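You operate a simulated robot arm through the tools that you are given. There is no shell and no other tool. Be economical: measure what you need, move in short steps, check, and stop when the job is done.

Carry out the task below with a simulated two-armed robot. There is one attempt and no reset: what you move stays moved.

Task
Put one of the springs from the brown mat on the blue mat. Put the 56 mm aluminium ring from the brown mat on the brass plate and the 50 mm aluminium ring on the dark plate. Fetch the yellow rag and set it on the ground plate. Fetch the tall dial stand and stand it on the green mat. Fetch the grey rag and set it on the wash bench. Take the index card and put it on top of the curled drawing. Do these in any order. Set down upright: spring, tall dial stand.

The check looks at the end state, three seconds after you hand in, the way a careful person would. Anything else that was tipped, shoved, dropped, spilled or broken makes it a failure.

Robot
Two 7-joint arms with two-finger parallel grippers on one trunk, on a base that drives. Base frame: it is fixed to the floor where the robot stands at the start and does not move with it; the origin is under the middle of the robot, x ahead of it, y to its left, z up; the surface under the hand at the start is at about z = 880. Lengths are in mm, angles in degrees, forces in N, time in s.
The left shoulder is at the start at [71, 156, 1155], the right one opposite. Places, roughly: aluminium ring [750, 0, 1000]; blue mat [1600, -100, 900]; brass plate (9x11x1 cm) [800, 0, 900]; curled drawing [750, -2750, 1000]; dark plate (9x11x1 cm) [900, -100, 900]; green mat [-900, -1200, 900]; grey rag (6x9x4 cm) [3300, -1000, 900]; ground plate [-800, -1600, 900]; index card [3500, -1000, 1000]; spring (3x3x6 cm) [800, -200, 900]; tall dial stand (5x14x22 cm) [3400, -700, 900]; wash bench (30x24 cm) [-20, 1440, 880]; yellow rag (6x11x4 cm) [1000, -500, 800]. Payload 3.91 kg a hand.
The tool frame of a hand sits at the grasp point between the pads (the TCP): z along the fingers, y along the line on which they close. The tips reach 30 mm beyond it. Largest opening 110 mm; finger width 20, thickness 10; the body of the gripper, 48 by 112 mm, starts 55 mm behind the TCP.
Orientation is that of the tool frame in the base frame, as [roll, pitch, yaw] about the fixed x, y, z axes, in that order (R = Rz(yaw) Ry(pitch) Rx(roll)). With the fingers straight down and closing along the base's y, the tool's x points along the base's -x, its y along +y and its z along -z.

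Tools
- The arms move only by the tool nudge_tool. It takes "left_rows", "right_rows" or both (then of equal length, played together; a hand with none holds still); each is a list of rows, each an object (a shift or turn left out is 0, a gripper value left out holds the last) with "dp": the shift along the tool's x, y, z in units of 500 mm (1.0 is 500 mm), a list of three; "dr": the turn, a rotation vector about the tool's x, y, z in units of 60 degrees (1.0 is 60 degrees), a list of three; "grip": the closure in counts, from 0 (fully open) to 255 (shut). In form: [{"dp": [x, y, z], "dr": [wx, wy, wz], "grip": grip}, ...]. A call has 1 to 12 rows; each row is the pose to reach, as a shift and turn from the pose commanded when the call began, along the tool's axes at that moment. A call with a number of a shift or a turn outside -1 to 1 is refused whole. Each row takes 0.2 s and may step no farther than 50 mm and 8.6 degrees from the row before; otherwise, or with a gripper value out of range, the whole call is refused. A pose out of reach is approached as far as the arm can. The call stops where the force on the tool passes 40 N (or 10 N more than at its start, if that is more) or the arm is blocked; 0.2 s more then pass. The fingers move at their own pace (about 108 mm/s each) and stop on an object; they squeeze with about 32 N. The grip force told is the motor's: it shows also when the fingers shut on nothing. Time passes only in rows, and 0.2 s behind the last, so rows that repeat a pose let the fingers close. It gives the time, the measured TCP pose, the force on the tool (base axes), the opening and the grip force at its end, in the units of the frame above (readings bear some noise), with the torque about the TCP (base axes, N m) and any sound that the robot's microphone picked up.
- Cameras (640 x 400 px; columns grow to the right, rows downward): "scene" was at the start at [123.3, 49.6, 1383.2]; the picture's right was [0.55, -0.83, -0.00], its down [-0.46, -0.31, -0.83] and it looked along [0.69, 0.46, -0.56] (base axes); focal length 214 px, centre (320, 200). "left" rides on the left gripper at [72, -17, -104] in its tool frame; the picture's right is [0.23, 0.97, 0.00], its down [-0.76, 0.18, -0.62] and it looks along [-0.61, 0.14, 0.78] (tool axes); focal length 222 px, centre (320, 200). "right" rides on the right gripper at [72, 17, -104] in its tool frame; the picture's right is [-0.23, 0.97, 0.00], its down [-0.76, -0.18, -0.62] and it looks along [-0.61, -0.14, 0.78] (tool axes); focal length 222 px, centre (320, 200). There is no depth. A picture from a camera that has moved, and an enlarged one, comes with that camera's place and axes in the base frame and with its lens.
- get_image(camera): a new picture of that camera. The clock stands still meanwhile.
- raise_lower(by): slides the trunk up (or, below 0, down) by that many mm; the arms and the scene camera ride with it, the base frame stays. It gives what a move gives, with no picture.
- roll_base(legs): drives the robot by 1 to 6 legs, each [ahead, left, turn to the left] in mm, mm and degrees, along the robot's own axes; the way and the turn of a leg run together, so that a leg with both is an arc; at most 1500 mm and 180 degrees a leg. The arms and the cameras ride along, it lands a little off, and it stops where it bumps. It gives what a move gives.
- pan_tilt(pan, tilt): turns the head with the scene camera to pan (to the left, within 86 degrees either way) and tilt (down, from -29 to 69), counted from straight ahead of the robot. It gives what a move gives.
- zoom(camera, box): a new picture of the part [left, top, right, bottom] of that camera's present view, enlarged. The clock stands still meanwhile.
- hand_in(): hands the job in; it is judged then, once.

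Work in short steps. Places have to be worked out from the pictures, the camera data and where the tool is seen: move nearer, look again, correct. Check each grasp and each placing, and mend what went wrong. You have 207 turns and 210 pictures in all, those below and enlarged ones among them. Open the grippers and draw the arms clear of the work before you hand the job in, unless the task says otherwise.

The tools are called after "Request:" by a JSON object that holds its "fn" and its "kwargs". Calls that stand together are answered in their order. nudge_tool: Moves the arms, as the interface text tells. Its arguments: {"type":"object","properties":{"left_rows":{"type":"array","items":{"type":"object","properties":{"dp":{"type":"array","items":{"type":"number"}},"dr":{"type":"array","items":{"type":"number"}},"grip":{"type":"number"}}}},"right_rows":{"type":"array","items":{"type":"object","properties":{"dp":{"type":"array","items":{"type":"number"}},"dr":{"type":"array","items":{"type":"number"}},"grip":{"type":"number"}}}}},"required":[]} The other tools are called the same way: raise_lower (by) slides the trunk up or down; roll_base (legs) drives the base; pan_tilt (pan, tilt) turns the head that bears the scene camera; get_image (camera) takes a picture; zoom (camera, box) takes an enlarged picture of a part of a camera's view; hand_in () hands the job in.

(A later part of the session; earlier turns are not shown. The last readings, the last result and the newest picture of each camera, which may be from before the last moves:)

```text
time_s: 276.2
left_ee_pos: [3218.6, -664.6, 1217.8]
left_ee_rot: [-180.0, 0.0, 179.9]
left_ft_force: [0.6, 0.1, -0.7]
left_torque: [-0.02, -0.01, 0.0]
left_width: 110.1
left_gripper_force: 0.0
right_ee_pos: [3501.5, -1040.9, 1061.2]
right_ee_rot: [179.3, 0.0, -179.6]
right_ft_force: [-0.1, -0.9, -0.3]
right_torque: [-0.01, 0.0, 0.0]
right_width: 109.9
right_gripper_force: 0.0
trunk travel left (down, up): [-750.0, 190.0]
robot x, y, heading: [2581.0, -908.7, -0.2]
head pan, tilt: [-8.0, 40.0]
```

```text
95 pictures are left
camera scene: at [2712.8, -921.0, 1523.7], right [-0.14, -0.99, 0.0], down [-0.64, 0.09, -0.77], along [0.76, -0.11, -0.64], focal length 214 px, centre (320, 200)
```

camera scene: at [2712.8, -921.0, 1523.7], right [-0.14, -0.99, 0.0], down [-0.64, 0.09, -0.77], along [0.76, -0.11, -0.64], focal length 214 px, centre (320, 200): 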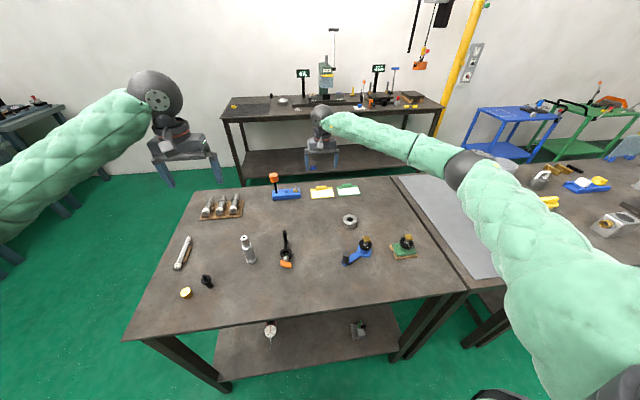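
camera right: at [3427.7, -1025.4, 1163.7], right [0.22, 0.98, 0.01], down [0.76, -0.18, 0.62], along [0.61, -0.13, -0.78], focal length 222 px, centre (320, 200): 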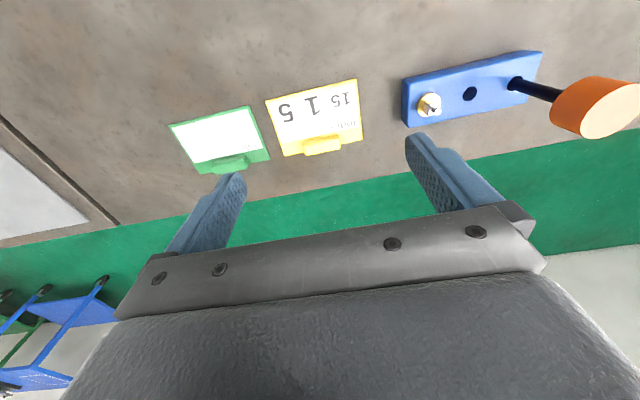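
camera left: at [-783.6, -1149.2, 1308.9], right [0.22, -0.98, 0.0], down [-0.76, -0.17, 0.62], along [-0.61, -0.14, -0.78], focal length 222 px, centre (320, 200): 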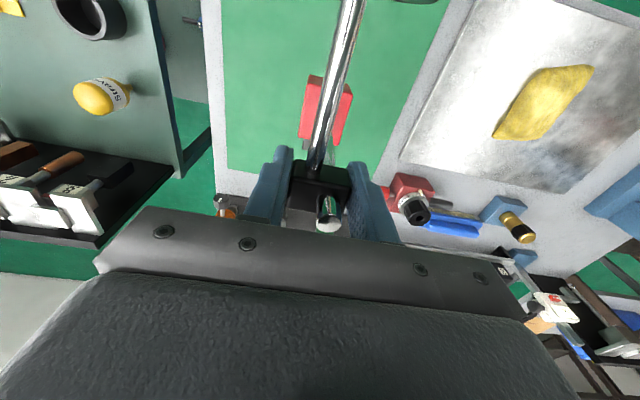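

I zoom on the card in the hand camera to see its tab shape.

Request:
{"fn": "zoom", "kwargs": {"camera": "right", "box": [250, 70, 390, 170]}}

Request:
{"fn": "zoom", "kwargs": {"camera": "scene", "box": [295, 170, 375, 220]}}

```text
4.00 times, centred on (320, 120) of right
camera zoom: at [3427.7, -1025.4, 1163.7], right [0.22, 0.98, 0.01], down [0.76, -0.18, 0.62], along [0.61, -0.13, -0.78], focal length 888 px, centre (320, 520)
```

zoom: 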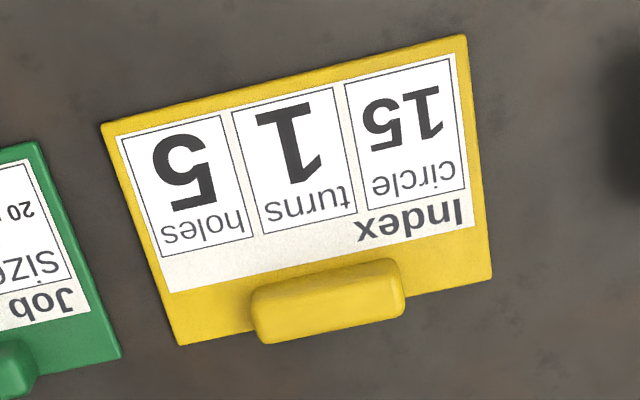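

```text
8.00 times, centred on (335, 195) of scene
camera zoom: at [2712.8, -921.0, 1523.7], right [-0.14, -0.99, 0.0], down [-0.64, 0.09, -0.77], along [0.76, -0.11, -0.64], focal length 1716 px, centre (200, 240)
```

zoom: 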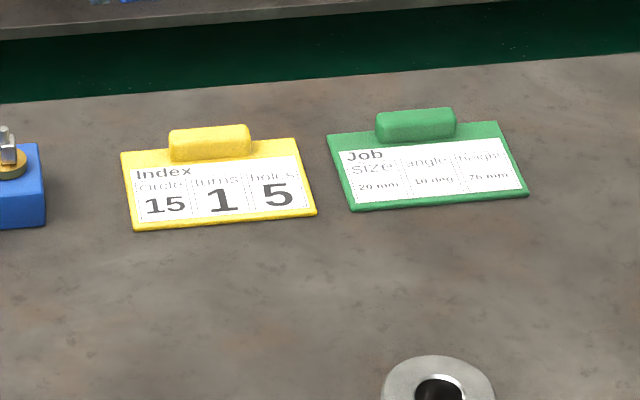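

The tab is a 48×16 mm raised handle, along y, at ≈(3549,-1048). I try moving straight above it at z≈960 to see if it is reachable upright.

Request:
{"fn": "nudge_tool", "kwargs": {"right_rows": [{"dp": [-0.05, -0.007, 0.03]}, {"dp": [-0.096, -0.014, 0.08]}, {"dp": [-0.096, -0.014, 0.15]}, {"dp": [-0.096, -0.014, 0.2]}, {"dp": [-0.096, -0.014, 0.2]}]}}

Request:
{"fn": "get_image", "kwargs": {"camera": "right"}}

```text
time_s: 277.4
left_ee_pos: [3218.2, -664.0, 1219.0]
left_ee_rot: [-180.0, 0.0, 179.8]
left_ft_force: [0.1, 0.2, 0.1]
left_torque: [-0.01, 0.02, 0.0]
left_width: 109.8
left_gripper_force: 0.1
right_ee_pos: [3547.7, -1045.4, 958.7]
right_ee_rot: [179.4, 0.2, -179.7]
right_ft_force: [-0.7, 0.6, 0.2]
right_torque: [0.01, -0.01, -0.03]
right_width: 109.8
right_gripper_force: 0.1
trunk travel left (down, up): [-750.0, 190.0]
robot x, y, heading: [2578.3, -907.2, 0.1]
head pan, tilt: [-8.0, 40.0]
```

```text
92 pictures are left
camera right: at [3475.5, -1029.7, 1061.9], right [0.22, 0.98, 0.01], down [0.76, -0.18, 0.62], along [0.61, -0.13, -0.78], focal length 222 px, centre (320, 200)
```

right: 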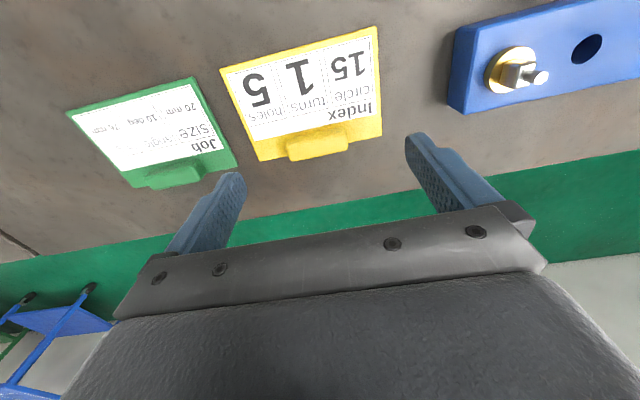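

Reachable. Tab at (3549,-1047). I pre-close to ~80 mm to clear the green card, and descend to z≈921.

Request:
{"fn": "nudge_tool", "kwargs": {"right_rows": [{"dp": [-0.003, -0.003, 0.0], "grip": 75}, {"dp": [-0.003, -0.003, 0.03], "grip": 75}, {"dp": [-0.003, -0.003, 0.055], "grip": 75}, {"dp": [-0.003, -0.003, 0.068], "grip": 75}, {"dp": [-0.003, -0.003, 0.075], "grip": 75}, {"dp": [-0.003, -0.003, 0.075], "grip": 75}]}}

Request:
{"fn": "get_image", "kwargs": {"camera": "right"}}

Request:
{"fn": "zoom", "kwargs": {"camera": "scene", "box": [275, 150, 375, 220]}}

```text
time_s: 278.9
left_ee_pos: [3218.8, -664.2, 1218.6]
left_ee_rot: [-179.9, -0.1, 180.0]
left_ft_force: [0.6, 0.0, 0.7]
left_torque: [0.01, -0.04, -0.03]
left_width: 110.0
left_gripper_force: 0.1
right_ee_pos: [3552.0, -1046.5, 922.5]
right_ee_rot: [179.3, 0.1, -179.5]
right_ft_force: [0.3, 0.7, 0.9]
right_torque: [-0.01, -0.01, -0.01]
right_width: 77.6
right_gripper_force: 0.0
trunk travel left (down, up): [-750.0, 190.0]
robot x, y, heading: [2577.2, -909.8, -0.2]
head pan, tilt: [-8.0, 40.0]
```

```text
91 pictures are left
camera right: at [3478.0, -1031.6, 1024.8], right [0.22, 0.98, 0.01], down [0.76, -0.18, 0.62], along [0.61, -0.13, -0.78], focal length 222 px, centre (320, 200)
```

right: 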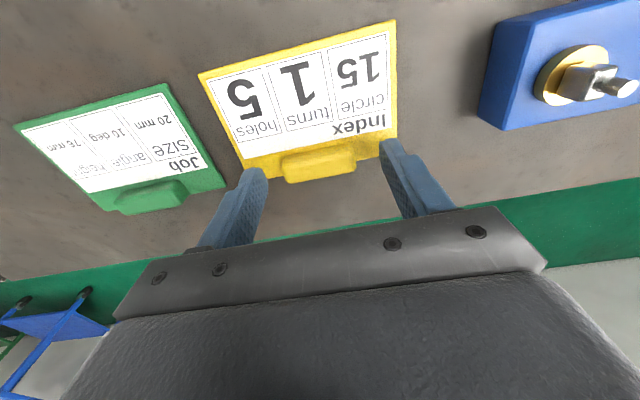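

```text
5.71 times, centred on (325, 185) of scene
camera zoom: at [2712.8, -920.9, 1523.7], right [-0.14, -0.99, 0.0], down [-0.64, 0.09, -0.77], along [0.76, -0.11, -0.64], focal length 1226 px, centre (291, 286)
```

zoom: 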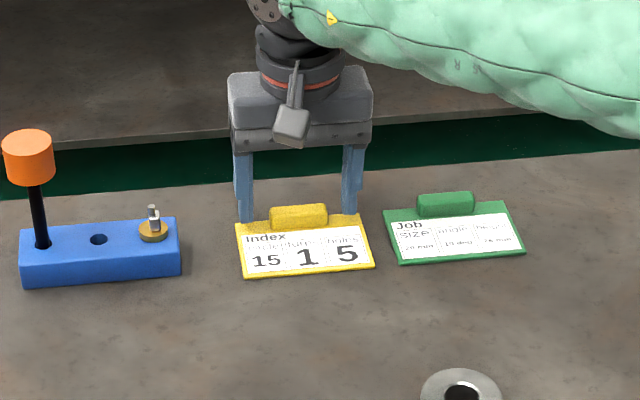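

The tips are beside the tab. I lower 4 mm more and close.

Request:
{"fn": "nudge_tool", "kwargs": {"right_rows": [{"dp": [0.004, 0, 0.004], "grip": 75}, {"dp": [0.004, 0, 0.008], "grip": 75}, {"dp": [0.004, 0, 0.008], "grip": 255}, {"dp": [0.004, 0, 0.008], "grip": 255}, {"dp": [0.004, 0, 0.008], "grip": 255}, {"dp": [0.004, 0, 0.008], "grip": 255}]}}

Request:
{"fn": "get_image", "kwargs": {"camera": "right"}}

```text
time_s: 280.2
left_ee_pos: [3219.2, -665.1, 1218.1]
left_ee_rot: [180.0, 0.1, 179.9]
left_ft_force: [1.2, 0.3, 0.0]
left_torque: [0.01, -0.03, 0.0]
left_width: 109.9
left_gripper_force: 0.2
right_ee_pos: [3548.9, -1046.7, 918.6]
right_ee_rot: [179.2, 0.1, -179.7]
right_ft_force: [-0.8, 0.0, 0.4]
right_torque: [-0.01, -0.02, 0.02]
right_width: 48.7
right_gripper_force: 31.4
trunk travel left (down, up): [-750.0, 190.0]
robot x, y, heading: [2576.7, -910.9, -0.1]
head pan, tilt: [-8.0, 40.0]
```

```text
89 pictures are left
camera right: at [3476.2, -1032.4, 1021.5], right [0.22, 0.98, 0.01], down [0.76, -0.18, 0.62], along [0.61, -0.13, -0.78], focal length 222 px, centre (320, 200)
```

right: 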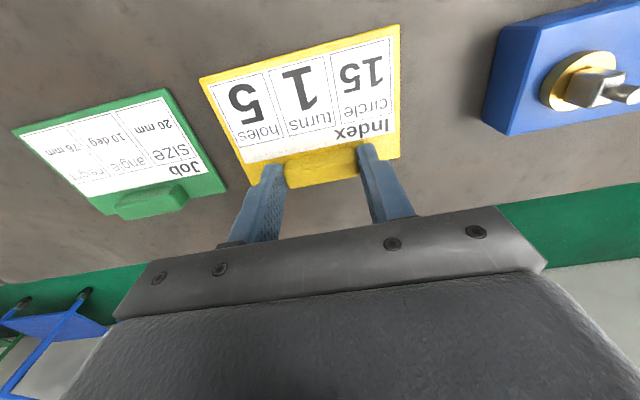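

Gripped at 48.7 mm on the tab. I lift 60 mm and check.

Request:
{"fn": "nudge_tool", "kwargs": {"right_rows": [{"dp": [0, 0, -0.02]}, {"dp": [0, 0, -0.06]}, {"dp": [0, 0, -0.12]}, {"dp": [0, 0, -0.12]}]}}

Request:
{"fn": "get_image", "kwargs": {"camera": "right"}}

Request:
{"fn": "zoom", "kwargs": {"camera": "scene", "box": [275, 140, 375, 220]}}

```text
time_s: 281.2
left_ee_pos: [3219.3, -664.9, 1218.4]
left_ee_rot: [180.0, -0.1, 179.9]
left_ft_force: [-0.4, 0.5, -0.2]
left_torque: [0.04, 0.01, 0.0]
left_width: 110.1
left_gripper_force: 0.0
right_ee_pos: [3549.4, -1048.0, 978.8]
right_ee_rot: [179.3, 0.2, -179.7]
right_ft_force: [1.0, -0.3, -0.1]
right_torque: [-0.03, -0.04, -0.01]
right_width: 49.0
right_gripper_force: 32.4
trunk travel left (down, up): [-750.0, 190.0]
robot x, y, heading: [2577.3, -910.4, -0.3]
head pan, tilt: [-8.0, 40.0]
```

```text
88 pictures are left
camera right: at [3476.7, -1032.9, 1082.1], right [0.22, 0.98, 0.01], down [0.76, -0.18, 0.62], along [0.61, -0.13, -0.78], focal length 222 px, centre (320, 200)
```

right: 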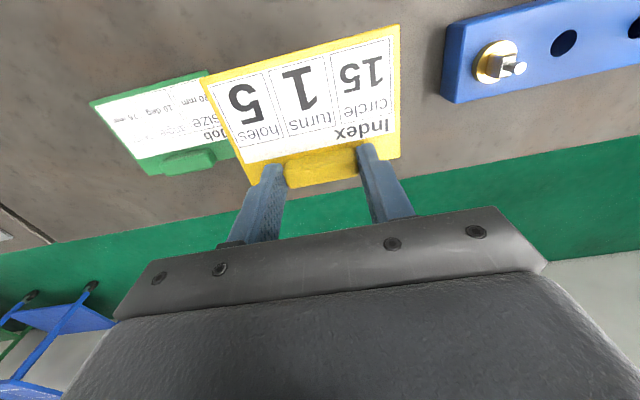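

```text
5.00 times, centred on (325, 180) of scene
camera zoom: at [2713.4, -921.0, 1523.6], right [-0.14, -0.99, 0.0], down [-0.64, 0.09, -0.77], along [0.76, -0.11, -0.64], focal length 1072 px, centre (295, 300)
```

zoom: 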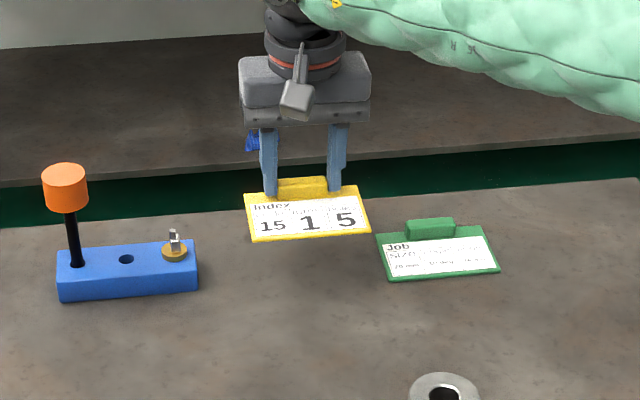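

Card held level. I raise and retract the right hand.

Request:
{"fn": "nudge_tool", "kwargs": {"right_rows": [{"dp": [0, 0, -0.09]}, {"dp": [0, 0, -0.18]}, {"dp": [0.06, 0, -0.24]}, {"dp": [0.12, 0, -0.3]}, {"dp": [0.19, 0, -0.36]}, {"dp": [0.26, 0, -0.42]}, {"dp": [0.34, 0, -0.46]}, {"dp": [0.42, 0, -0.49]}, {"dp": [0.5, 0, -0.5]}, {"dp": [0.58, 0, -0.5]}, {"dp": [0.64, 0, -0.5]}, {"dp": [0.64, 0, -0.5]}]}}

Request:
{"fn": "raise_lower", "kwargs": {"by": 120}}

```text
time_s: 283.9
left_ee_pos: [3219.0, -664.9, 1218.3]
left_ee_rot: [-180.0, 0.0, 179.9]
left_ft_force: [-0.5, -0.6, -0.2]
left_torque: [0.01, 0.02, -0.03]
left_width: 110.0
left_gripper_force: 0.0
right_ee_pos: [3231.7, -1052.5, 1227.8]
right_ee_rot: [179.4, 0.2, -179.6]
right_ft_force: [-0.2, -0.4, -0.4]
right_torque: [0.02, 0.01, 0.0]
right_width: 48.8
right_gripper_force: 32.3
trunk travel left (down, up): [-750.0, 190.0]
robot x, y, heading: [2578.4, -909.0, 0.2]
head pan, tilt: [-8.0, 40.0]
```

```text
time_s: 285.4
left_ee_pos: [3219.2, -664.2, 1338.0]
left_ee_rot: [-180.0, -0.1, 179.9]
left_ft_force: [-0.4, 0.1, -0.4]
left_torque: [-0.03, -0.03, 0.01]
left_width: 109.9
left_gripper_force: 0.0
right_ee_pos: [3231.5, -1052.1, 1347.0]
right_ee_rot: [179.4, 0.1, -179.7]
right_ft_force: [1.1, 0.2, -0.8]
right_torque: [-0.01, -0.02, -0.01]
right_width: 48.8
right_gripper_force: 32.4
trunk travel left (down, up): [-870.0, 70.0]
robot x, y, heading: [2578.3, -906.7, -0.3]
head pan, tilt: [-8.0, 40.0]
```

I drive back via the southern corridor: back, right, turn to west, then ahead to x≈750.

Request:
{"fn": "roll_base", "kwargs": {"legs": [[-140, 0, 0], [0, -640, 0], [0, 0, 180], [1000, 0, 0], [690, 0, 0]]}}

Request:
{"fn": "pan_tilt", "kwargs": {"pan": 70, "tilt": 35}}

Request:
{"fn": "get_image", "kwargs": {"camera": "scene"}}

Request:
{"fn": "get_image", "kwargs": {"camera": "right"}}

```text
time_s: 305.3
left_ee_pos: [98.8, -1696.0, 1337.6]
left_ee_rot: [179.9, 0.0, -2.0]
left_ft_force: [-0.6, -0.4, -0.5]
left_torque: [-0.04, -0.01, -0.01]
left_width: 110.1
left_gripper_force: 0.0
right_ee_pos: [102.0, -1307.7, 1347.0]
right_ee_rot: [179.3, 0.1, -1.5]
right_ft_force: [-0.6, -0.5, -0.9]
right_torque: [0.01, -0.01, 0.0]
right_width: 48.7
right_gripper_force: 31.6
trunk travel left (down, up): [-870.0, 70.0]
robot x, y, heading: [745.4, -1473.7, 178.0]
head pan, tilt: [-8.0, 40.0]
```

```text
time_s: 306.8
left_ee_pos: [101.1, -1696.9, 1339.0]
left_ee_rot: [179.9, -0.1, -2.1]
left_ft_force: [0.4, -0.6, -0.2]
left_torque: [-0.01, -0.03, 0.02]
left_width: 110.2
left_gripper_force: 0.1
right_ee_pos: [101.1, -1307.5, 1347.4]
right_ee_rot: [179.3, 0.2, -1.6]
right_ft_force: [-0.7, 0.9, 0.9]
right_torque: [-0.02, -0.01, 0.0]
right_width: 48.8
right_gripper_force: 31.8
trunk travel left (down, up): [-870.0, 70.0]
robot x, y, heading: [747.2, -1473.2, 177.9]
head pan, tilt: [70.0, 35.0]
```

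```text
86 pictures are left
camera scene: at [661.9, -1552.5, 1651.3], right [-0.93, 0.38, 0.0], down [0.22, 0.53, -0.82], along [-0.31, -0.76, -0.57], focal length 214 px, centre (320, 200)
```

scene: 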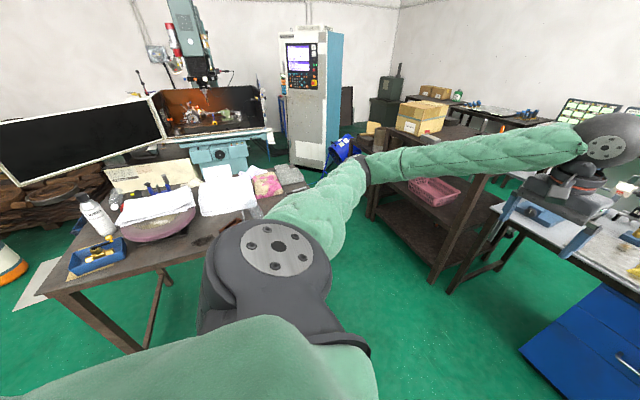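

```text
85 pictures are left
camera right: at [172.7, -1324.5, 1450.5], right [-0.25, -0.97, 0.01], down [-0.75, 0.21, 0.62], along [-0.6, 0.15, -0.78], focal length 222 px, centre (320, 200)
```

right: 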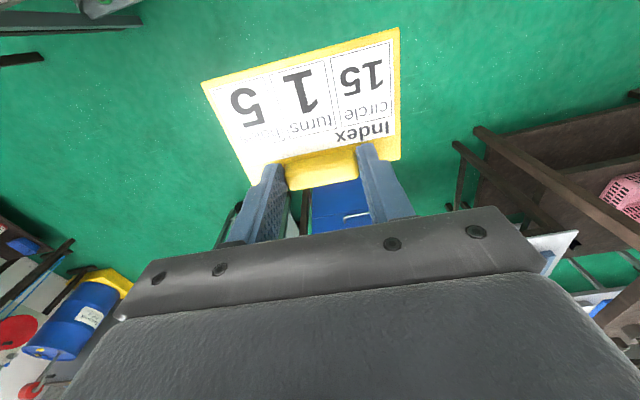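

I turn left to face the south bench.

Request:
{"fn": "roll_base", "kwargs": {"legs": [[0, 0, 92]]}}

Request:
{"fn": "pan_tilt", "kwargs": {"pan": 0, "tilt": 32}}

Request:
{"fn": "get_image", "kwargs": {"camera": "scene"}}

Request:
{"fn": "zoom", "kwargs": {"camera": "scene", "box": [190, 110, 450, 280]}}

```text
time_s: 311.1
left_ee_pos: [989.2, -2114.4, 1338.6]
left_ee_rot: [-180.0, 0.0, 89.7]
left_ft_force: [-0.3, 0.2, 0.0]
left_torque: [-0.01, 0.01, 0.02]
left_width: 109.6
left_gripper_force: 0.1
right_ee_pos: [600.8, -2124.7, 1346.2]
right_ee_rot: [179.3, 0.0, 90.1]
right_ft_force: [0.0, -0.5, 0.6]
right_torque: [-0.01, 0.02, -0.03]
right_width: 48.8
right_gripper_force: 31.8
trunk travel left (down, up): [-870.0, 70.0]
robot x, y, heading: [745.6, -1474.0, -90.4]
head pan, tilt: [70.0, 35.0]
```

```text
time_s: 312.5
left_ee_pos: [990.8, -2114.4, 1338.0]
left_ee_rot: [179.9, -0.1, 89.6]
left_ft_force: [0.4, 0.5, -0.1]
left_torque: [-0.02, -0.01, 0.03]
left_width: 109.9
left_gripper_force: 0.1
right_ee_pos: [601.7, -2124.8, 1348.5]
right_ee_rot: [179.3, 0.2, 90.2]
right_ft_force: [0.8, 0.4, -0.4]
right_torque: [-0.04, 0.02, 0.0]
right_width: 48.8
right_gripper_force: 32.8
trunk travel left (down, up): [-870.0, 70.0]
robot x, y, heading: [751.5, -1474.1, -90.5]
head pan, tilt: [0.0, 32.0]
```

```text
84 pictures are left
camera scene: at [745.1, -1613.4, 1655.9], right [-1.0, 0.01, 0.0], down [0.0, 0.53, -0.85], along [-0.01, -0.85, -0.53], focal length 214 px, centre (320, 200)
```

scene: 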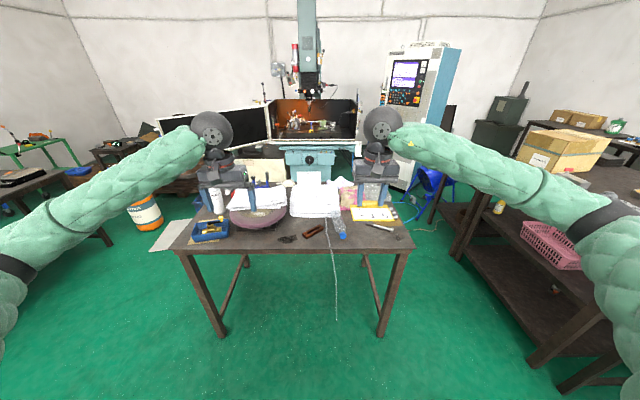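

```text
2.35 times, centred on (320, 195) of scene
camera zoom: at [745.1, -1613.4, 1655.9], right [-1.0, 0.01, 0.0], down [0.0, 0.53, -0.85], along [-0.01, -0.85, -0.53], focal length 505 px, centre (320, 212)
```

zoom: 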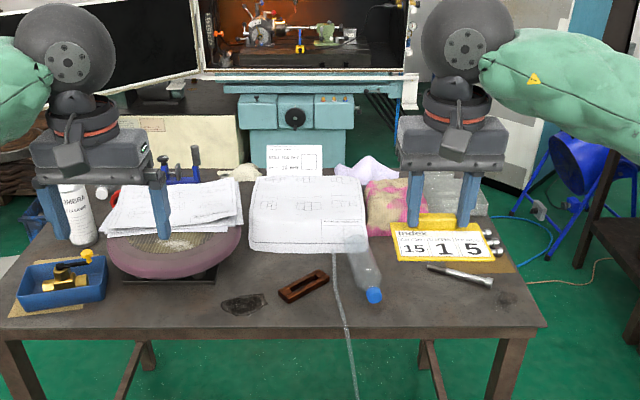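

The middle sheet is the curled drawing (~(765,-2800)). I drive ahead 430 and left 120.

Request:
{"fn": "roll_base", "kwargs": {"legs": [[430, 120, 0.4]]}}

Request:
{"fn": "pan_tilt", "kwargs": {"pan": -5, "tilt": 42}}

Request:
{"fn": "get_image", "kwargs": {"camera": "scene"}}

Request:
{"fn": "zoom", "kwargs": {"camera": "scene", "box": [250, 120, 420, 240]}}

```text
time_s: 315.2
left_ee_pos: [1109.5, -2541.3, 1338.5]
left_ee_rot: [-180.0, 0.0, 89.9]
left_ft_force: [0.6, -0.1, 0.0]
left_torque: [-0.01, -0.03, 0.0]
left_width: 110.1
left_gripper_force: 0.2
right_ee_pos: [721.0, -2553.1, 1348.0]
right_ee_rot: [179.3, 0.1, 90.3]
right_ft_force: [0.0, 0.4, 0.0]
right_torque: [-0.01, 0.01, 0.03]
right_width: 48.7
right_gripper_force: 32.1
trunk travel left (down, up): [-870.0, 70.0]
robot x, y, heading: [864.2, -1902.8, -90.3]
head pan, tilt: [0.0, 32.0]
```

```text
time_s: 315.9
left_ee_pos: [1110.4, -2542.4, 1339.2]
left_ee_rot: [179.9, -0.2, 89.9]
left_ft_force: [-0.5, -0.3, 0.3]
left_torque: [0.01, 0.01, -0.02]
left_width: 110.2
left_gripper_force: 0.0
right_ee_pos: [721.3, -2554.6, 1347.3]
right_ee_rot: [179.2, 0.2, 90.3]
right_ft_force: [-0.2, 0.3, -0.6]
right_torque: [0.03, 0.02, 0.03]
right_width: 48.9
right_gripper_force: 32.1
trunk travel left (down, up): [-870.0, 70.0]
robot x, y, heading: [865.6, -1901.5, -90.5]
head pan, tilt: [-5.0, 42.0]
```

```text
82 pictures are left
camera scene: at [856.5, -2037.1, 1640.7], right [-1.0, 0.09, 0.0], down [0.06, 0.67, -0.74], along [-0.07, -0.74, -0.67], focal length 214 px, centre (320, 200)
```

scene: 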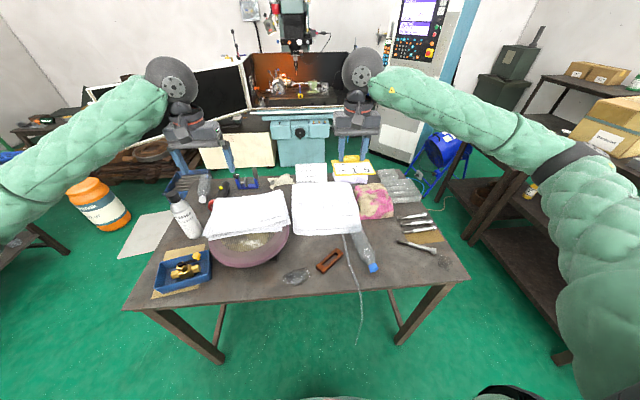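

```text
3.33 times, centred on (335, 180) of scene
camera zoom: at [856.5, -2037.1, 1640.7], right [-1.0, 0.09, 0.0], down [0.06, 0.67, -0.74], along [-0.07, -0.74, -0.67], focal length 715 px, centre (270, 267)
```

zoom: 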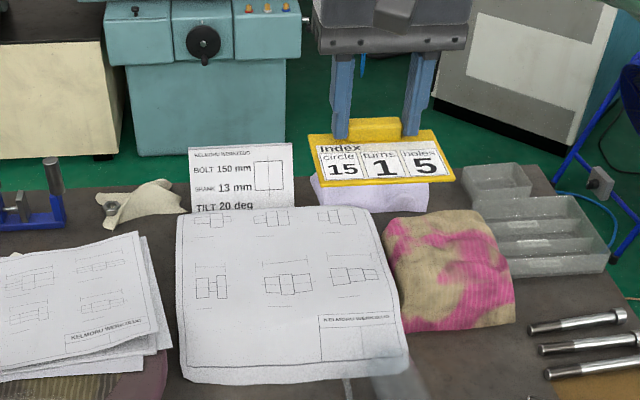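

I bring the left hand inward 180 mm so its camera can view the drawing.

Request:
{"fn": "nudge_tool", "kwargs": {"left_rows": [{"dp": [0, -0.08, 0]}, {"dp": [0, -0.16, 0]}, {"dp": [0, -0.24, 0]}, {"dp": [0, -0.32, 0]}, {"dp": [0, -0.36, 0]}, {"dp": [0, -0.36, 0]}]}}

Request:
{"fn": "get_image", "kwargs": {"camera": "left"}}

Request:
{"fn": "get_image", "kwargs": {"camera": "right"}}

```text
time_s: 317.3
left_ee_pos: [930.5, -2540.7, 1336.2]
left_ee_rot: [180.0, 0.0, 89.9]
left_ft_force: [0.0, -0.3, 0.3]
left_torque: [0.01, 0.04, -0.01]
left_width: 110.1
left_gripper_force: 0.1
right_ee_pos: [721.9, -2553.5, 1349.5]
right_ee_rot: [179.3, 0.1, 90.4]
right_ft_force: [0.2, 0.0, -1.5]
right_torque: [-0.02, 0.03, -0.01]
right_width: 48.8
right_gripper_force: 32.1
trunk travel left (down, up): [-870.0, 70.0]
robot x, y, heading: [863.9, -1903.6, -90.1]
head pan, tilt: [-5.0, 42.0]
```

```text
80 pictures are left
camera left: at [913.2, -2469.3, 1440.5], right [0.97, 0.23, 0.0], down [0.18, -0.76, 0.62], along [0.14, -0.61, -0.78], focal length 222 px, centre (320, 200)
```

left: 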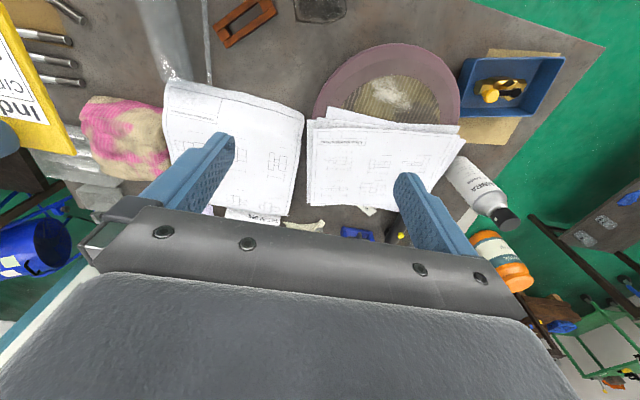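

```text
79 pictures are left
camera right: at [736.9, -2480.6, 1450.7], right [0.98, -0.22, 0.01], down [-0.18, -0.76, 0.62], along [-0.13, -0.61, -0.78], focal length 222 px, centre (320, 200)
```

right: 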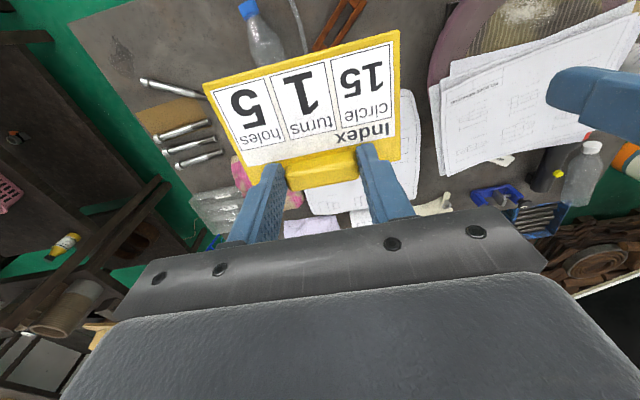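

The middle sheet at ≈(753,-2764) matches the given place. I zoom to see its curl shape.

Request:
{"fn": "zoom", "kwargs": {"camera": "left", "box": [130, 60, 330, 230]}}

Request:
{"fn": "zoom", "kwargs": {"camera": "scene", "box": [270, 150, 400, 250]}}

```text
2.35 times, centred on (230, 145) of left
camera zoom: at [913.2, -2469.3, 1440.5], right [0.97, 0.23, 0.0], down [0.18, -0.76, 0.62], along [0.14, -0.61, -0.78], focal length 523 px, centre (532, 329)
```

zoom: 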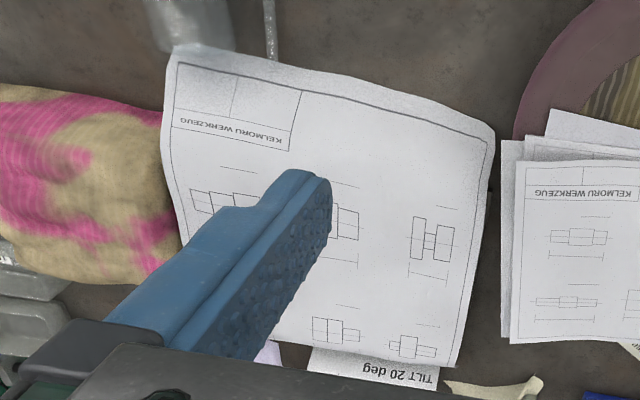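

```text
4.00 times, centred on (335, 200) of scene
camera zoom: at [857.1, -2035.8, 1640.9], right [-1.0, 0.09, 0.0], down [0.06, 0.67, -0.74], along [-0.07, -0.74, -0.67], focal length 858 px, centre (260, 200)
```

zoom: 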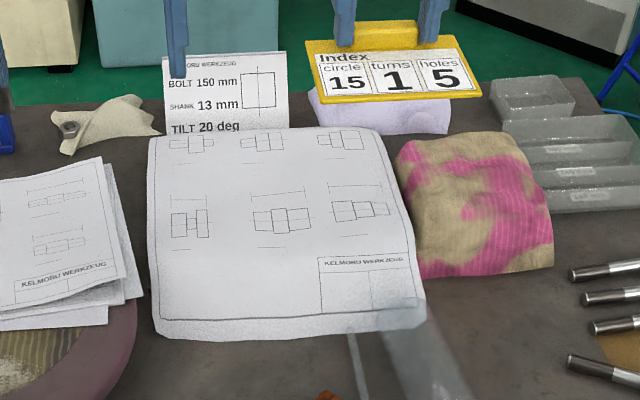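

I move the card over the drawing: TCP to (760,-2794), z≈1130.

Request:
{"fn": "nudge_tool", "kwargs": {"right_rows": [{"dp": [-0.07, 0.01, 0.04]}, {"dp": [-0.14, 0.02, 0.08]}, {"dp": [-0.21, 0.03, 0.12]}, {"dp": [-0.28, 0.04, 0.16]}, {"dp": [-0.35, 0.05, 0.2]}, {"dp": [-0.42, 0.066, 0.25]}, {"dp": [-0.482, 0.076, 0.3]}, {"dp": [-0.482, 0.076, 0.37]}, {"dp": [-0.482, 0.076, 0.43]}, {"dp": [-0.482, 0.076, 0.43]}]}}

Request:
{"fn": "get_image", "kwargs": {"camera": "right"}}

Request:
{"fn": "zoom", "kwargs": {"camera": "scene", "box": [250, 130, 420, 250]}}

Request:
{"fn": "get_image", "kwargs": {"camera": "left"}}

```text
time_s: 319.5
left_ee_pos: [930.1, -2540.8, 1335.5]
left_ee_rot: [179.9, 0.1, 89.9]
left_ft_force: [-0.7, -0.3, -0.4]
left_torque: [-0.03, 0.02, -0.03]
left_width: 109.9
left_gripper_force: 0.1
right_ee_pos: [764.0, -2795.0, 1134.3]
right_ee_rot: [179.3, 0.1, 90.3]
right_ft_force: [0.2, -0.3, -0.8]
right_torque: [0.02, 0.02, 0.03]
right_width: 49.1
right_gripper_force: 31.7
trunk travel left (down, up): [-870.0, 70.0]
robot x, y, heading: [866.6, -1903.5, -90.3]
head pan, tilt: [-5.0, 42.0]
```

```text
76 pictures are left
camera right: at [778.6, -2721.3, 1236.9], right [0.98, -0.22, 0.01], down [-0.18, -0.76, 0.62], along [-0.13, -0.61, -0.78], focal length 222 px, centre (320, 200)
```

right: 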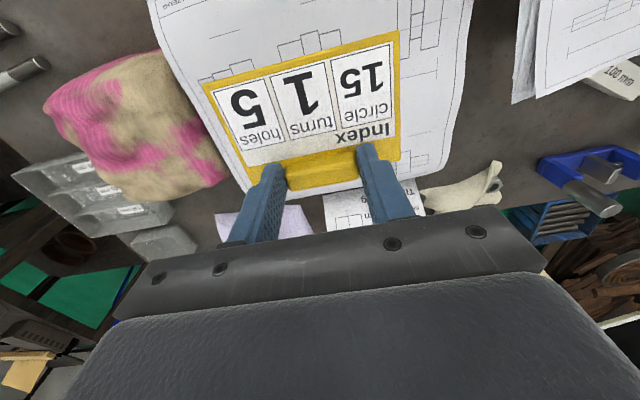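

```text
3.33 times, centred on (335, 190) of scene
camera zoom: at [856.6, -2036.4, 1640.8], right [-1.0, 0.09, 0.0], down [0.06, 0.67, -0.74], along [-0.07, -0.74, -0.67], focal length 715 px, centre (270, 233)
```

zoom: 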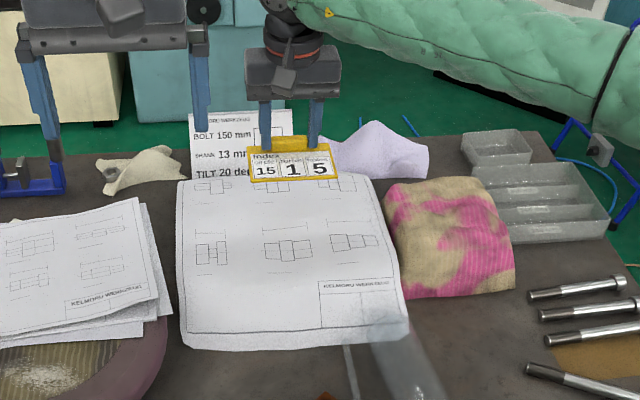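

```text
74 pictures are left
camera left: at [913.1, -2469.8, 1440.2], right [0.97, 0.23, 0.0], down [0.18, -0.76, 0.62], along [0.14, -0.61, -0.78], focal length 222 px, centre (320, 200)
```

left: 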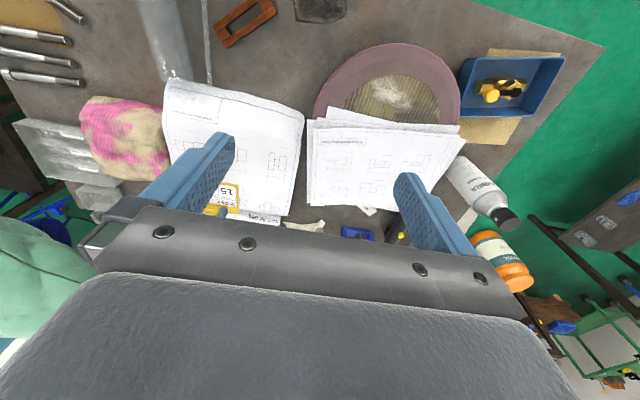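

Drawing spans about y −2950..−2645, centred ≈(765,−2797). I shift 20 mm farther and lower to z≈1000, then look.

Request:
{"fn": "nudge_tool", "kwargs": {"right_rows": [{"dp": [-0.02, 0, 0.07]}, {"dp": [-0.04, 0, 0.14]}, {"dp": [-0.04, 0, 0.21]}, {"dp": [-0.04, 0, 0.268]}, {"dp": [-0.04, 0, 0.268]}]}}

Request:
{"fn": "get_image", "kwargs": {"camera": "right"}}

Request:
{"fn": "zoom", "kwargs": {"camera": "scene", "box": [270, 150, 400, 250]}}

```text
time_s: 320.7
left_ee_pos: [929.7, -2540.4, 1336.6]
left_ee_rot: [-179.9, 0.0, 89.9]
left_ft_force: [0.1, 0.2, 0.1]
left_torque: [0.01, 0.01, -0.02]
left_width: 109.7
left_gripper_force: 0.0
right_ee_pos: [764.1, -2814.4, 1003.2]
right_ee_rot: [179.3, 0.1, 90.2]
right_ft_force: [-0.1, -0.3, 0.0]
right_torque: [0.02, 0.01, 0.02]
right_width: 48.4
right_gripper_force: 32.0
trunk travel left (down, up): [-870.0, 70.0]
robot x, y, heading: [866.0, -1905.0, -90.3]
head pan, tilt: [-5.0, 42.0]
```

```text
73 pictures are left
camera right: at [779.5, -2740.7, 1105.2], right [0.98, -0.22, 0.01], down [-0.18, -0.76, 0.62], along [-0.13, -0.61, -0.78], focal length 222 px, centre (320, 200)
```

right: 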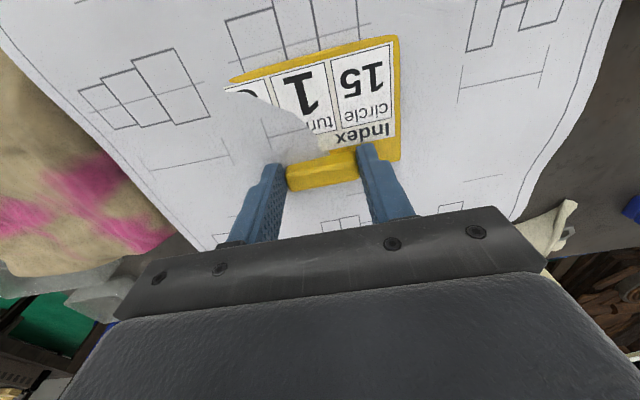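

```text
4.00 times, centred on (335, 200) of scene
camera zoom: at [856.2, -2035.9, 1640.8], right [-1.0, 0.09, 0.0], down [0.06, 0.67, -0.74], along [-0.07, -0.74, -0.67], focal length 858 px, centre (260, 200)
```

zoom: 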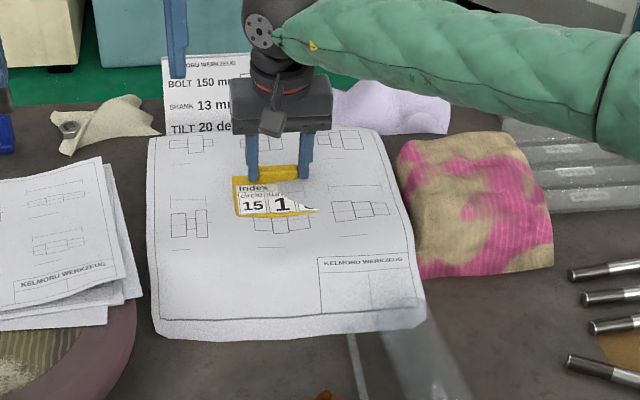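

The card's −x corner is passing through the drawing's rendered surface with no force: the sheet is higher on that side (~z 965+). I raise 45 mm and study it.

Request:
{"fn": "nudge_tool", "kwargs": {"right_rows": [{"dp": [0, 0, -0.05]}, {"dp": [0, 0, -0.09]}, {"dp": [0, 0, -0.09]}]}}

Request:
{"fn": "get_image", "kwargs": {"camera": "right"}}

Request:
{"fn": "zoom", "kwargs": {"camera": "left", "box": [130, 60, 330, 230]}}

Request:
{"fn": "zoom", "kwargs": {"camera": "scene", "box": [270, 150, 400, 250]}}

```text
time_s: 321.5
left_ee_pos: [929.2, -2541.7, 1335.6]
left_ee_rot: [-180.0, 0.1, 89.8]
left_ft_force: [0.4, -0.4, -0.7]
left_torque: [0.0, 0.01, -0.02]
left_width: 110.2
left_gripper_force: 0.1
right_ee_pos: [765.0, -2816.7, 1045.1]
right_ee_rot: [179.3, 0.0, 90.4]
right_ft_force: [-0.1, 0.3, -0.6]
right_torque: [0.02, 0.01, -0.02]
right_width: 48.9
right_gripper_force: 31.9
trunk travel left (down, up): [-870.0, 70.0]
robot x, y, heading: [865.3, -1902.3, -90.3]
head pan, tilt: [-5.0, 42.0]
```

```text
71 pictures are left
camera right: at [779.3, -2743.1, 1148.9], right [0.98, -0.22, 0.01], down [-0.18, -0.76, 0.62], along [-0.13, -0.61, -0.78], focal length 222 px, centre (320, 200)
```

right: 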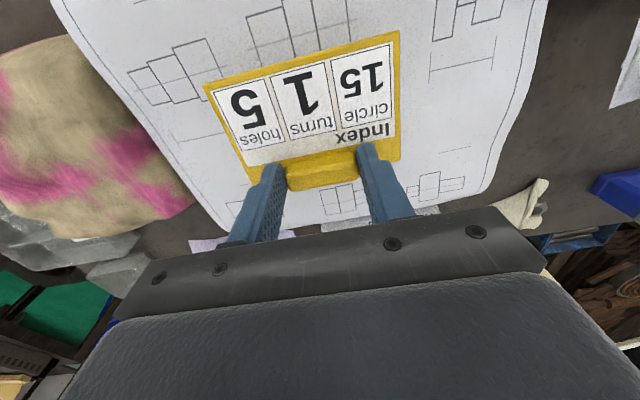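

```text
2.35 times, centred on (230, 145) of left
camera zoom: at [912.6, -2470.2, 1440.0], right [0.97, 0.22, 0.0], down [0.18, -0.76, 0.62], along [0.14, -0.61, -0.78], focal length 523 px, centre (532, 329)
```

zoom: 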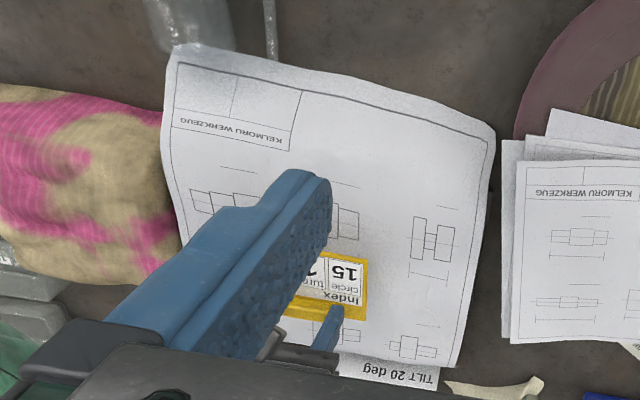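

```text
4.00 times, centred on (335, 200) of scene
camera zoom: at [856.1, -2036.9, 1640.7], right [-1.0, 0.09, 0.0], down [0.06, 0.67, -0.74], along [-0.07, -0.74, -0.67], focal length 858 px, centre (260, 200)
```

zoom: 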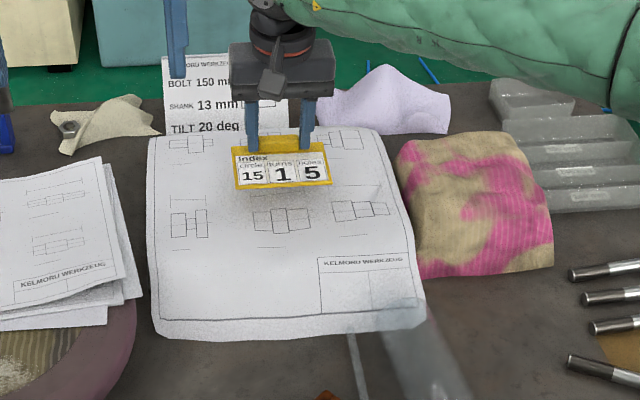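

Stereo on print features shows the drawing is arched: near edge on the bench, surface at z≈955–965. So the card (bottom = TCP−38) was just meeting it at TCP≈1003. I lower again in small steps watching force.

Request:
{"fn": "nudge_tool", "kwargs": {"right_rows": [{"dp": [0, 0, 0.05]}, {"dp": [0, 0, 0.08]}, {"dp": [0, 0, 0.086]}, {"dp": [0, 0, 0.092]}, {"dp": [0, 0, 0.098]}, {"dp": [0, 0, 0.104]}, {"dp": [0, 0, 0.104]}]}}

Request:
{"fn": "get_image", "kwargs": {"camera": "right"}}

Request:
{"fn": "zoom", "kwargs": {"camera": "scene", "box": [270, 150, 400, 250]}}

```text
time_s: 323.1
left_ee_pos: [929.7, -2538.2, 1339.2]
left_ee_rot: [179.9, 0.1, 89.9]
left_ft_force: [0.5, 1.0, 0.7]
left_torque: [-0.01, -0.01, 0.02]
left_width: 110.1
left_gripper_force: 0.1
right_ee_pos: [765.4, -2814.8, 996.6]
right_ee_rot: [179.2, 0.2, 90.3]
right_ft_force: [-3.9, -6.9, 31.7]
right_torque: [-0.3, 0.43, 0.04]
right_width: 48.9
right_gripper_force: 31.4
trunk travel left (down, up): [-870.0, 70.0]
robot x, y, heading: [862.4, -1899.9, -90.0]
head pan, tilt: [-5.0, 42.0]
```

```text
68 pictures are left
camera right: at [780.0, -2741.8, 1098.5], right [0.97, -0.22, 0.01], down [-0.18, -0.76, 0.63], along [-0.13, -0.61, -0.78], focal length 222 px, centre (320, 200)
```

right: 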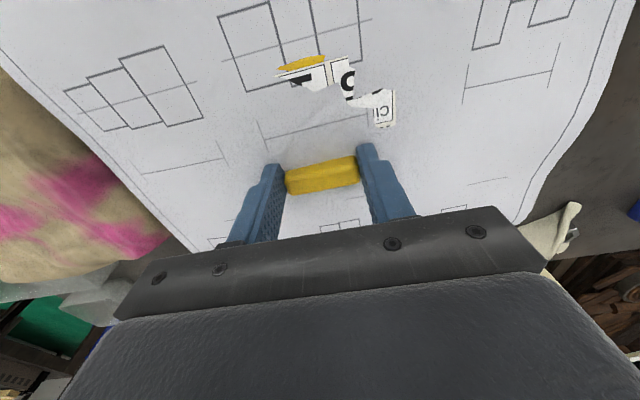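

```text
4.00 times, centred on (335, 200) of scene
camera zoom: at [856.1, -2033.5, 1641.2], right [-1.0, 0.09, 0.0], down [0.06, 0.67, -0.74], along [-0.07, -0.74, -0.67], focal length 858 px, centre (260, 200)
```

zoom: 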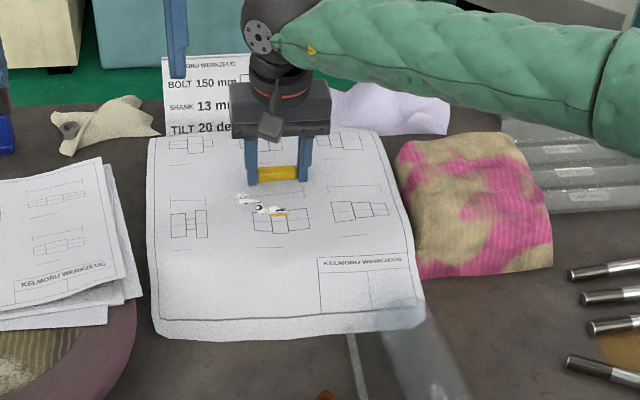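

Solid contact at TCP≈997 (32 N): the drawing's real surface is there. I ease up ~3 mm and read the force before releasing.

Request:
{"fn": "nudge_tool", "kwargs": {"right_rows": [{"dp": [0, 0, -0.003]}, {"dp": [0, 0, -0.006]}, {"dp": [0, 0, -0.006]}]}}

```text
time_s: 323.9
left_ee_pos: [930.3, -2539.6, 1337.4]
left_ee_rot: [-179.9, 0.0, 89.9]
left_ft_force: [0.4, 0.7, 0.3]
left_torque: [0.02, -0.01, 0.0]
left_width: 110.0
left_gripper_force: 0.0
right_ee_pos: [766.1, -2814.5, 995.8]
right_ee_rot: [179.3, 0.3, 90.4]
right_ft_force: [-1.3, -2.6, 19.6]
right_torque: [-0.4, 0.17, 0.0]
right_width: 48.6
right_gripper_force: 32.6
trunk travel left (down, up): [-870.0, 70.0]
robot x, y, heading: [866.3, -1902.8, -90.4]
head pan, tilt: [-5.0, 42.0]
```

Still 20 N with compliance. I ease up another 3 mm, then open slowly and lift.

Request:
{"fn": "nudge_tool", "kwargs": {"right_rows": [{"dp": [0, 0, -0.004]}, {"dp": [0, 0, -0.008]}, {"dp": [0, 0, -0.008]}, {"dp": [0, 0, -0.008]}]}}

```text
time_s: 324.9
left_ee_pos: [929.3, -2540.9, 1335.8]
left_ee_rot: [-180.0, 0.1, 89.8]
left_ft_force: [-1.0, 0.1, 0.2]
left_torque: [-0.01, 0.0, -0.02]
left_width: 110.3
left_gripper_force: 0.1
right_ee_pos: [764.0, -2815.3, 997.9]
right_ee_rot: [179.4, 0.2, 90.4]
right_ft_force: [0.8, 0.1, -0.8]
right_torque: [0.04, 0.0, 0.01]
right_width: 48.6
right_gripper_force: 32.0
trunk travel left (down, up): [-870.0, 70.0]
robot x, y, heading: [866.9, -1901.5, -90.3]
head pan, tilt: [-5.0, 42.0]
```

Just clear of contact. I go down 1.5 mm, open gently and lift off.

Request:
{"fn": "nudge_tool", "kwargs": {"right_rows": [{"dp": [0, 0, 0.003]}, {"dp": [0, 0, 0.003], "grip": 130}, {"dp": [0, 0, 0.003], "grip": 100}, {"dp": [0, 0, 0.003], "grip": 80}, {"dp": [0, 0, 0.003], "grip": 80}, {"dp": [0, 0, -0.03], "grip": 80}, {"dp": [0, 0, -0.08], "grip": 80}, {"dp": [0, 0, -0.16], "grip": 0}, {"dp": [0, 0, -0.24], "grip": 0}, {"dp": [0, 0, -0.32], "grip": 0}]}}

Request:
{"fn": "get_image", "kwargs": {"camera": "right"}}

Request:
{"fn": "zoom", "kwargs": {"camera": "scene", "box": [270, 150, 400, 250]}}

```text
time_s: 327.1
left_ee_pos: [930.3, -2540.1, 1338.1]
left_ee_rot: [-179.9, 0.0, 89.9]
left_ft_force: [-0.4, 0.3, 0.7]
left_torque: [-0.02, -0.02, 0.0]
left_width: 110.2
left_gripper_force: 0.0
right_ee_pos: [765.1, -2813.2, 1161.3]
right_ee_rot: [179.3, 0.0, 90.4]
right_ft_force: [0.7, -0.4, -1.0]
right_torque: [0.0, 0.02, -0.03]
right_width: 109.8
right_gripper_force: 0.1
trunk travel left (down, up): [-870.0, 70.0]
robot x, y, heading: [864.0, -1903.7, -90.4]
head pan, tilt: [-5.0, 42.0]
```

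```text
66 pictures are left
camera right: at [779.6, -2741.1, 1264.1], right [0.98, -0.22, 0.01], down [-0.18, -0.76, 0.62], along [-0.13, -0.61, -0.78], focal length 222 px, centre (320, 200)
```

right: 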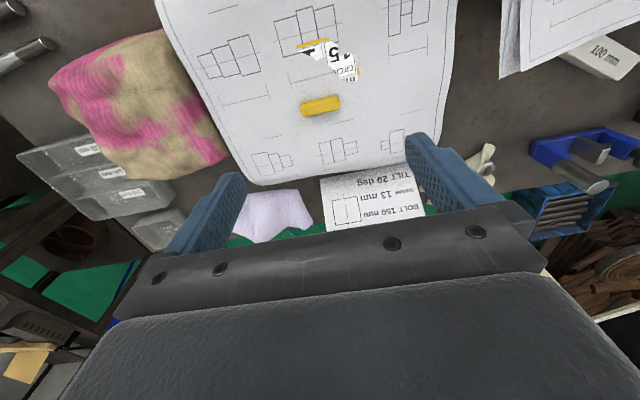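

```text
4.00 times, centred on (335, 200) of scene
camera zoom: at [856.6, -2035.5, 1640.8], right [-1.0, 0.09, 0.0], down [0.06, 0.67, -0.74], along [-0.07, -0.74, -0.67], focal length 858 px, centre (260, 200)
```

zoom: 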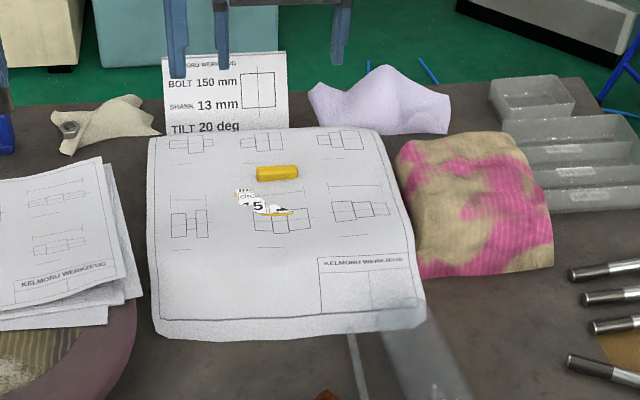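

The card is released and rests on the drawing (tab level, not moving; the print only shows through by a few mm). I raise and retract the right hand, then check once more.

Request:
{"fn": "nudge_tool", "kwargs": {"right_rows": [{"dp": [0, 0, -0.08]}, {"dp": [0, 0, -0.16]}, {"dp": [0.06, 0, -0.22]}, {"dp": [0.12, 0, -0.28]}, {"dp": [0.2, 0, -0.32]}, {"dp": [0.28, 0, -0.34]}, {"dp": [0.36, 0, -0.34]}, {"dp": [0.44, 0, -0.34]}, {"dp": [0.48, 0, -0.34]}]}}

Request:
{"fn": "zoom", "kwargs": {"camera": "scene", "box": [250, 130, 430, 270]}}

Request:
{"fn": "get_image", "kwargs": {"camera": "right"}}

```text
time_s: 329.1
left_ee_pos: [929.6, -2541.2, 1336.2]
left_ee_rot: [-179.9, 0.0, 90.0]
left_ft_force: [-0.1, -0.7, -0.2]
left_torque: [-0.01, 0.01, -0.01]
left_width: 110.3
left_gripper_force: 0.1
right_ee_pos: [761.6, -2572.8, 1329.7]
right_ee_rot: [179.4, 0.2, 90.2]
right_ft_force: [0.0, 0.3, 0.2]
right_torque: [-0.01, 0.03, -0.02]
right_width: 109.9
right_gripper_force: 0.0
trunk travel left (down, up): [-870.0, 70.0]
robot x, y, heading: [862.8, -1903.1, -90.0]
head pan, tilt: [-5.0, 42.0]
```

```text
2.86 times, centred on (340, 200) of scene
camera zoom: at [856.1, -2035.9, 1640.8], right [-1.0, 0.09, 0.0], down [0.06, 0.67, -0.74], along [-0.07, -0.74, -0.67], focal length 613 px, centre (263, 200)
```

zoom: 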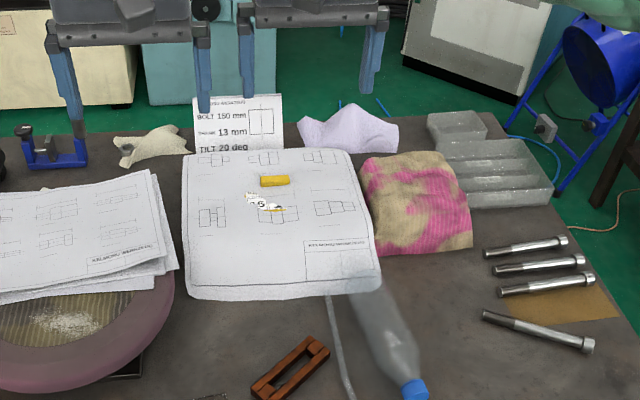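

```text
63 pictures are left
camera right: at [777.2, -2499.7, 1432.8], right [0.98, -0.22, 0.01], down [-0.18, -0.76, 0.62], along [-0.13, -0.61, -0.78], focal length 222 px, centre (320, 200)
```

right: 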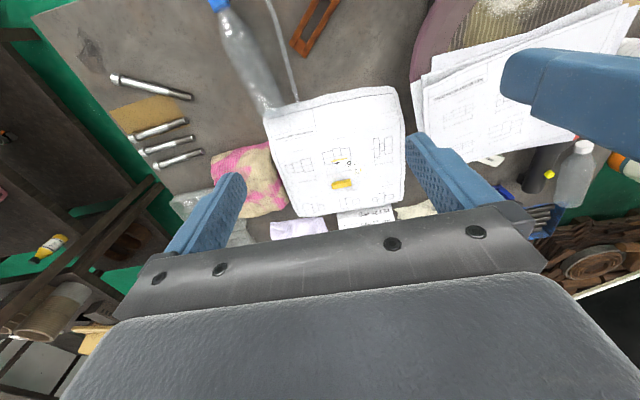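

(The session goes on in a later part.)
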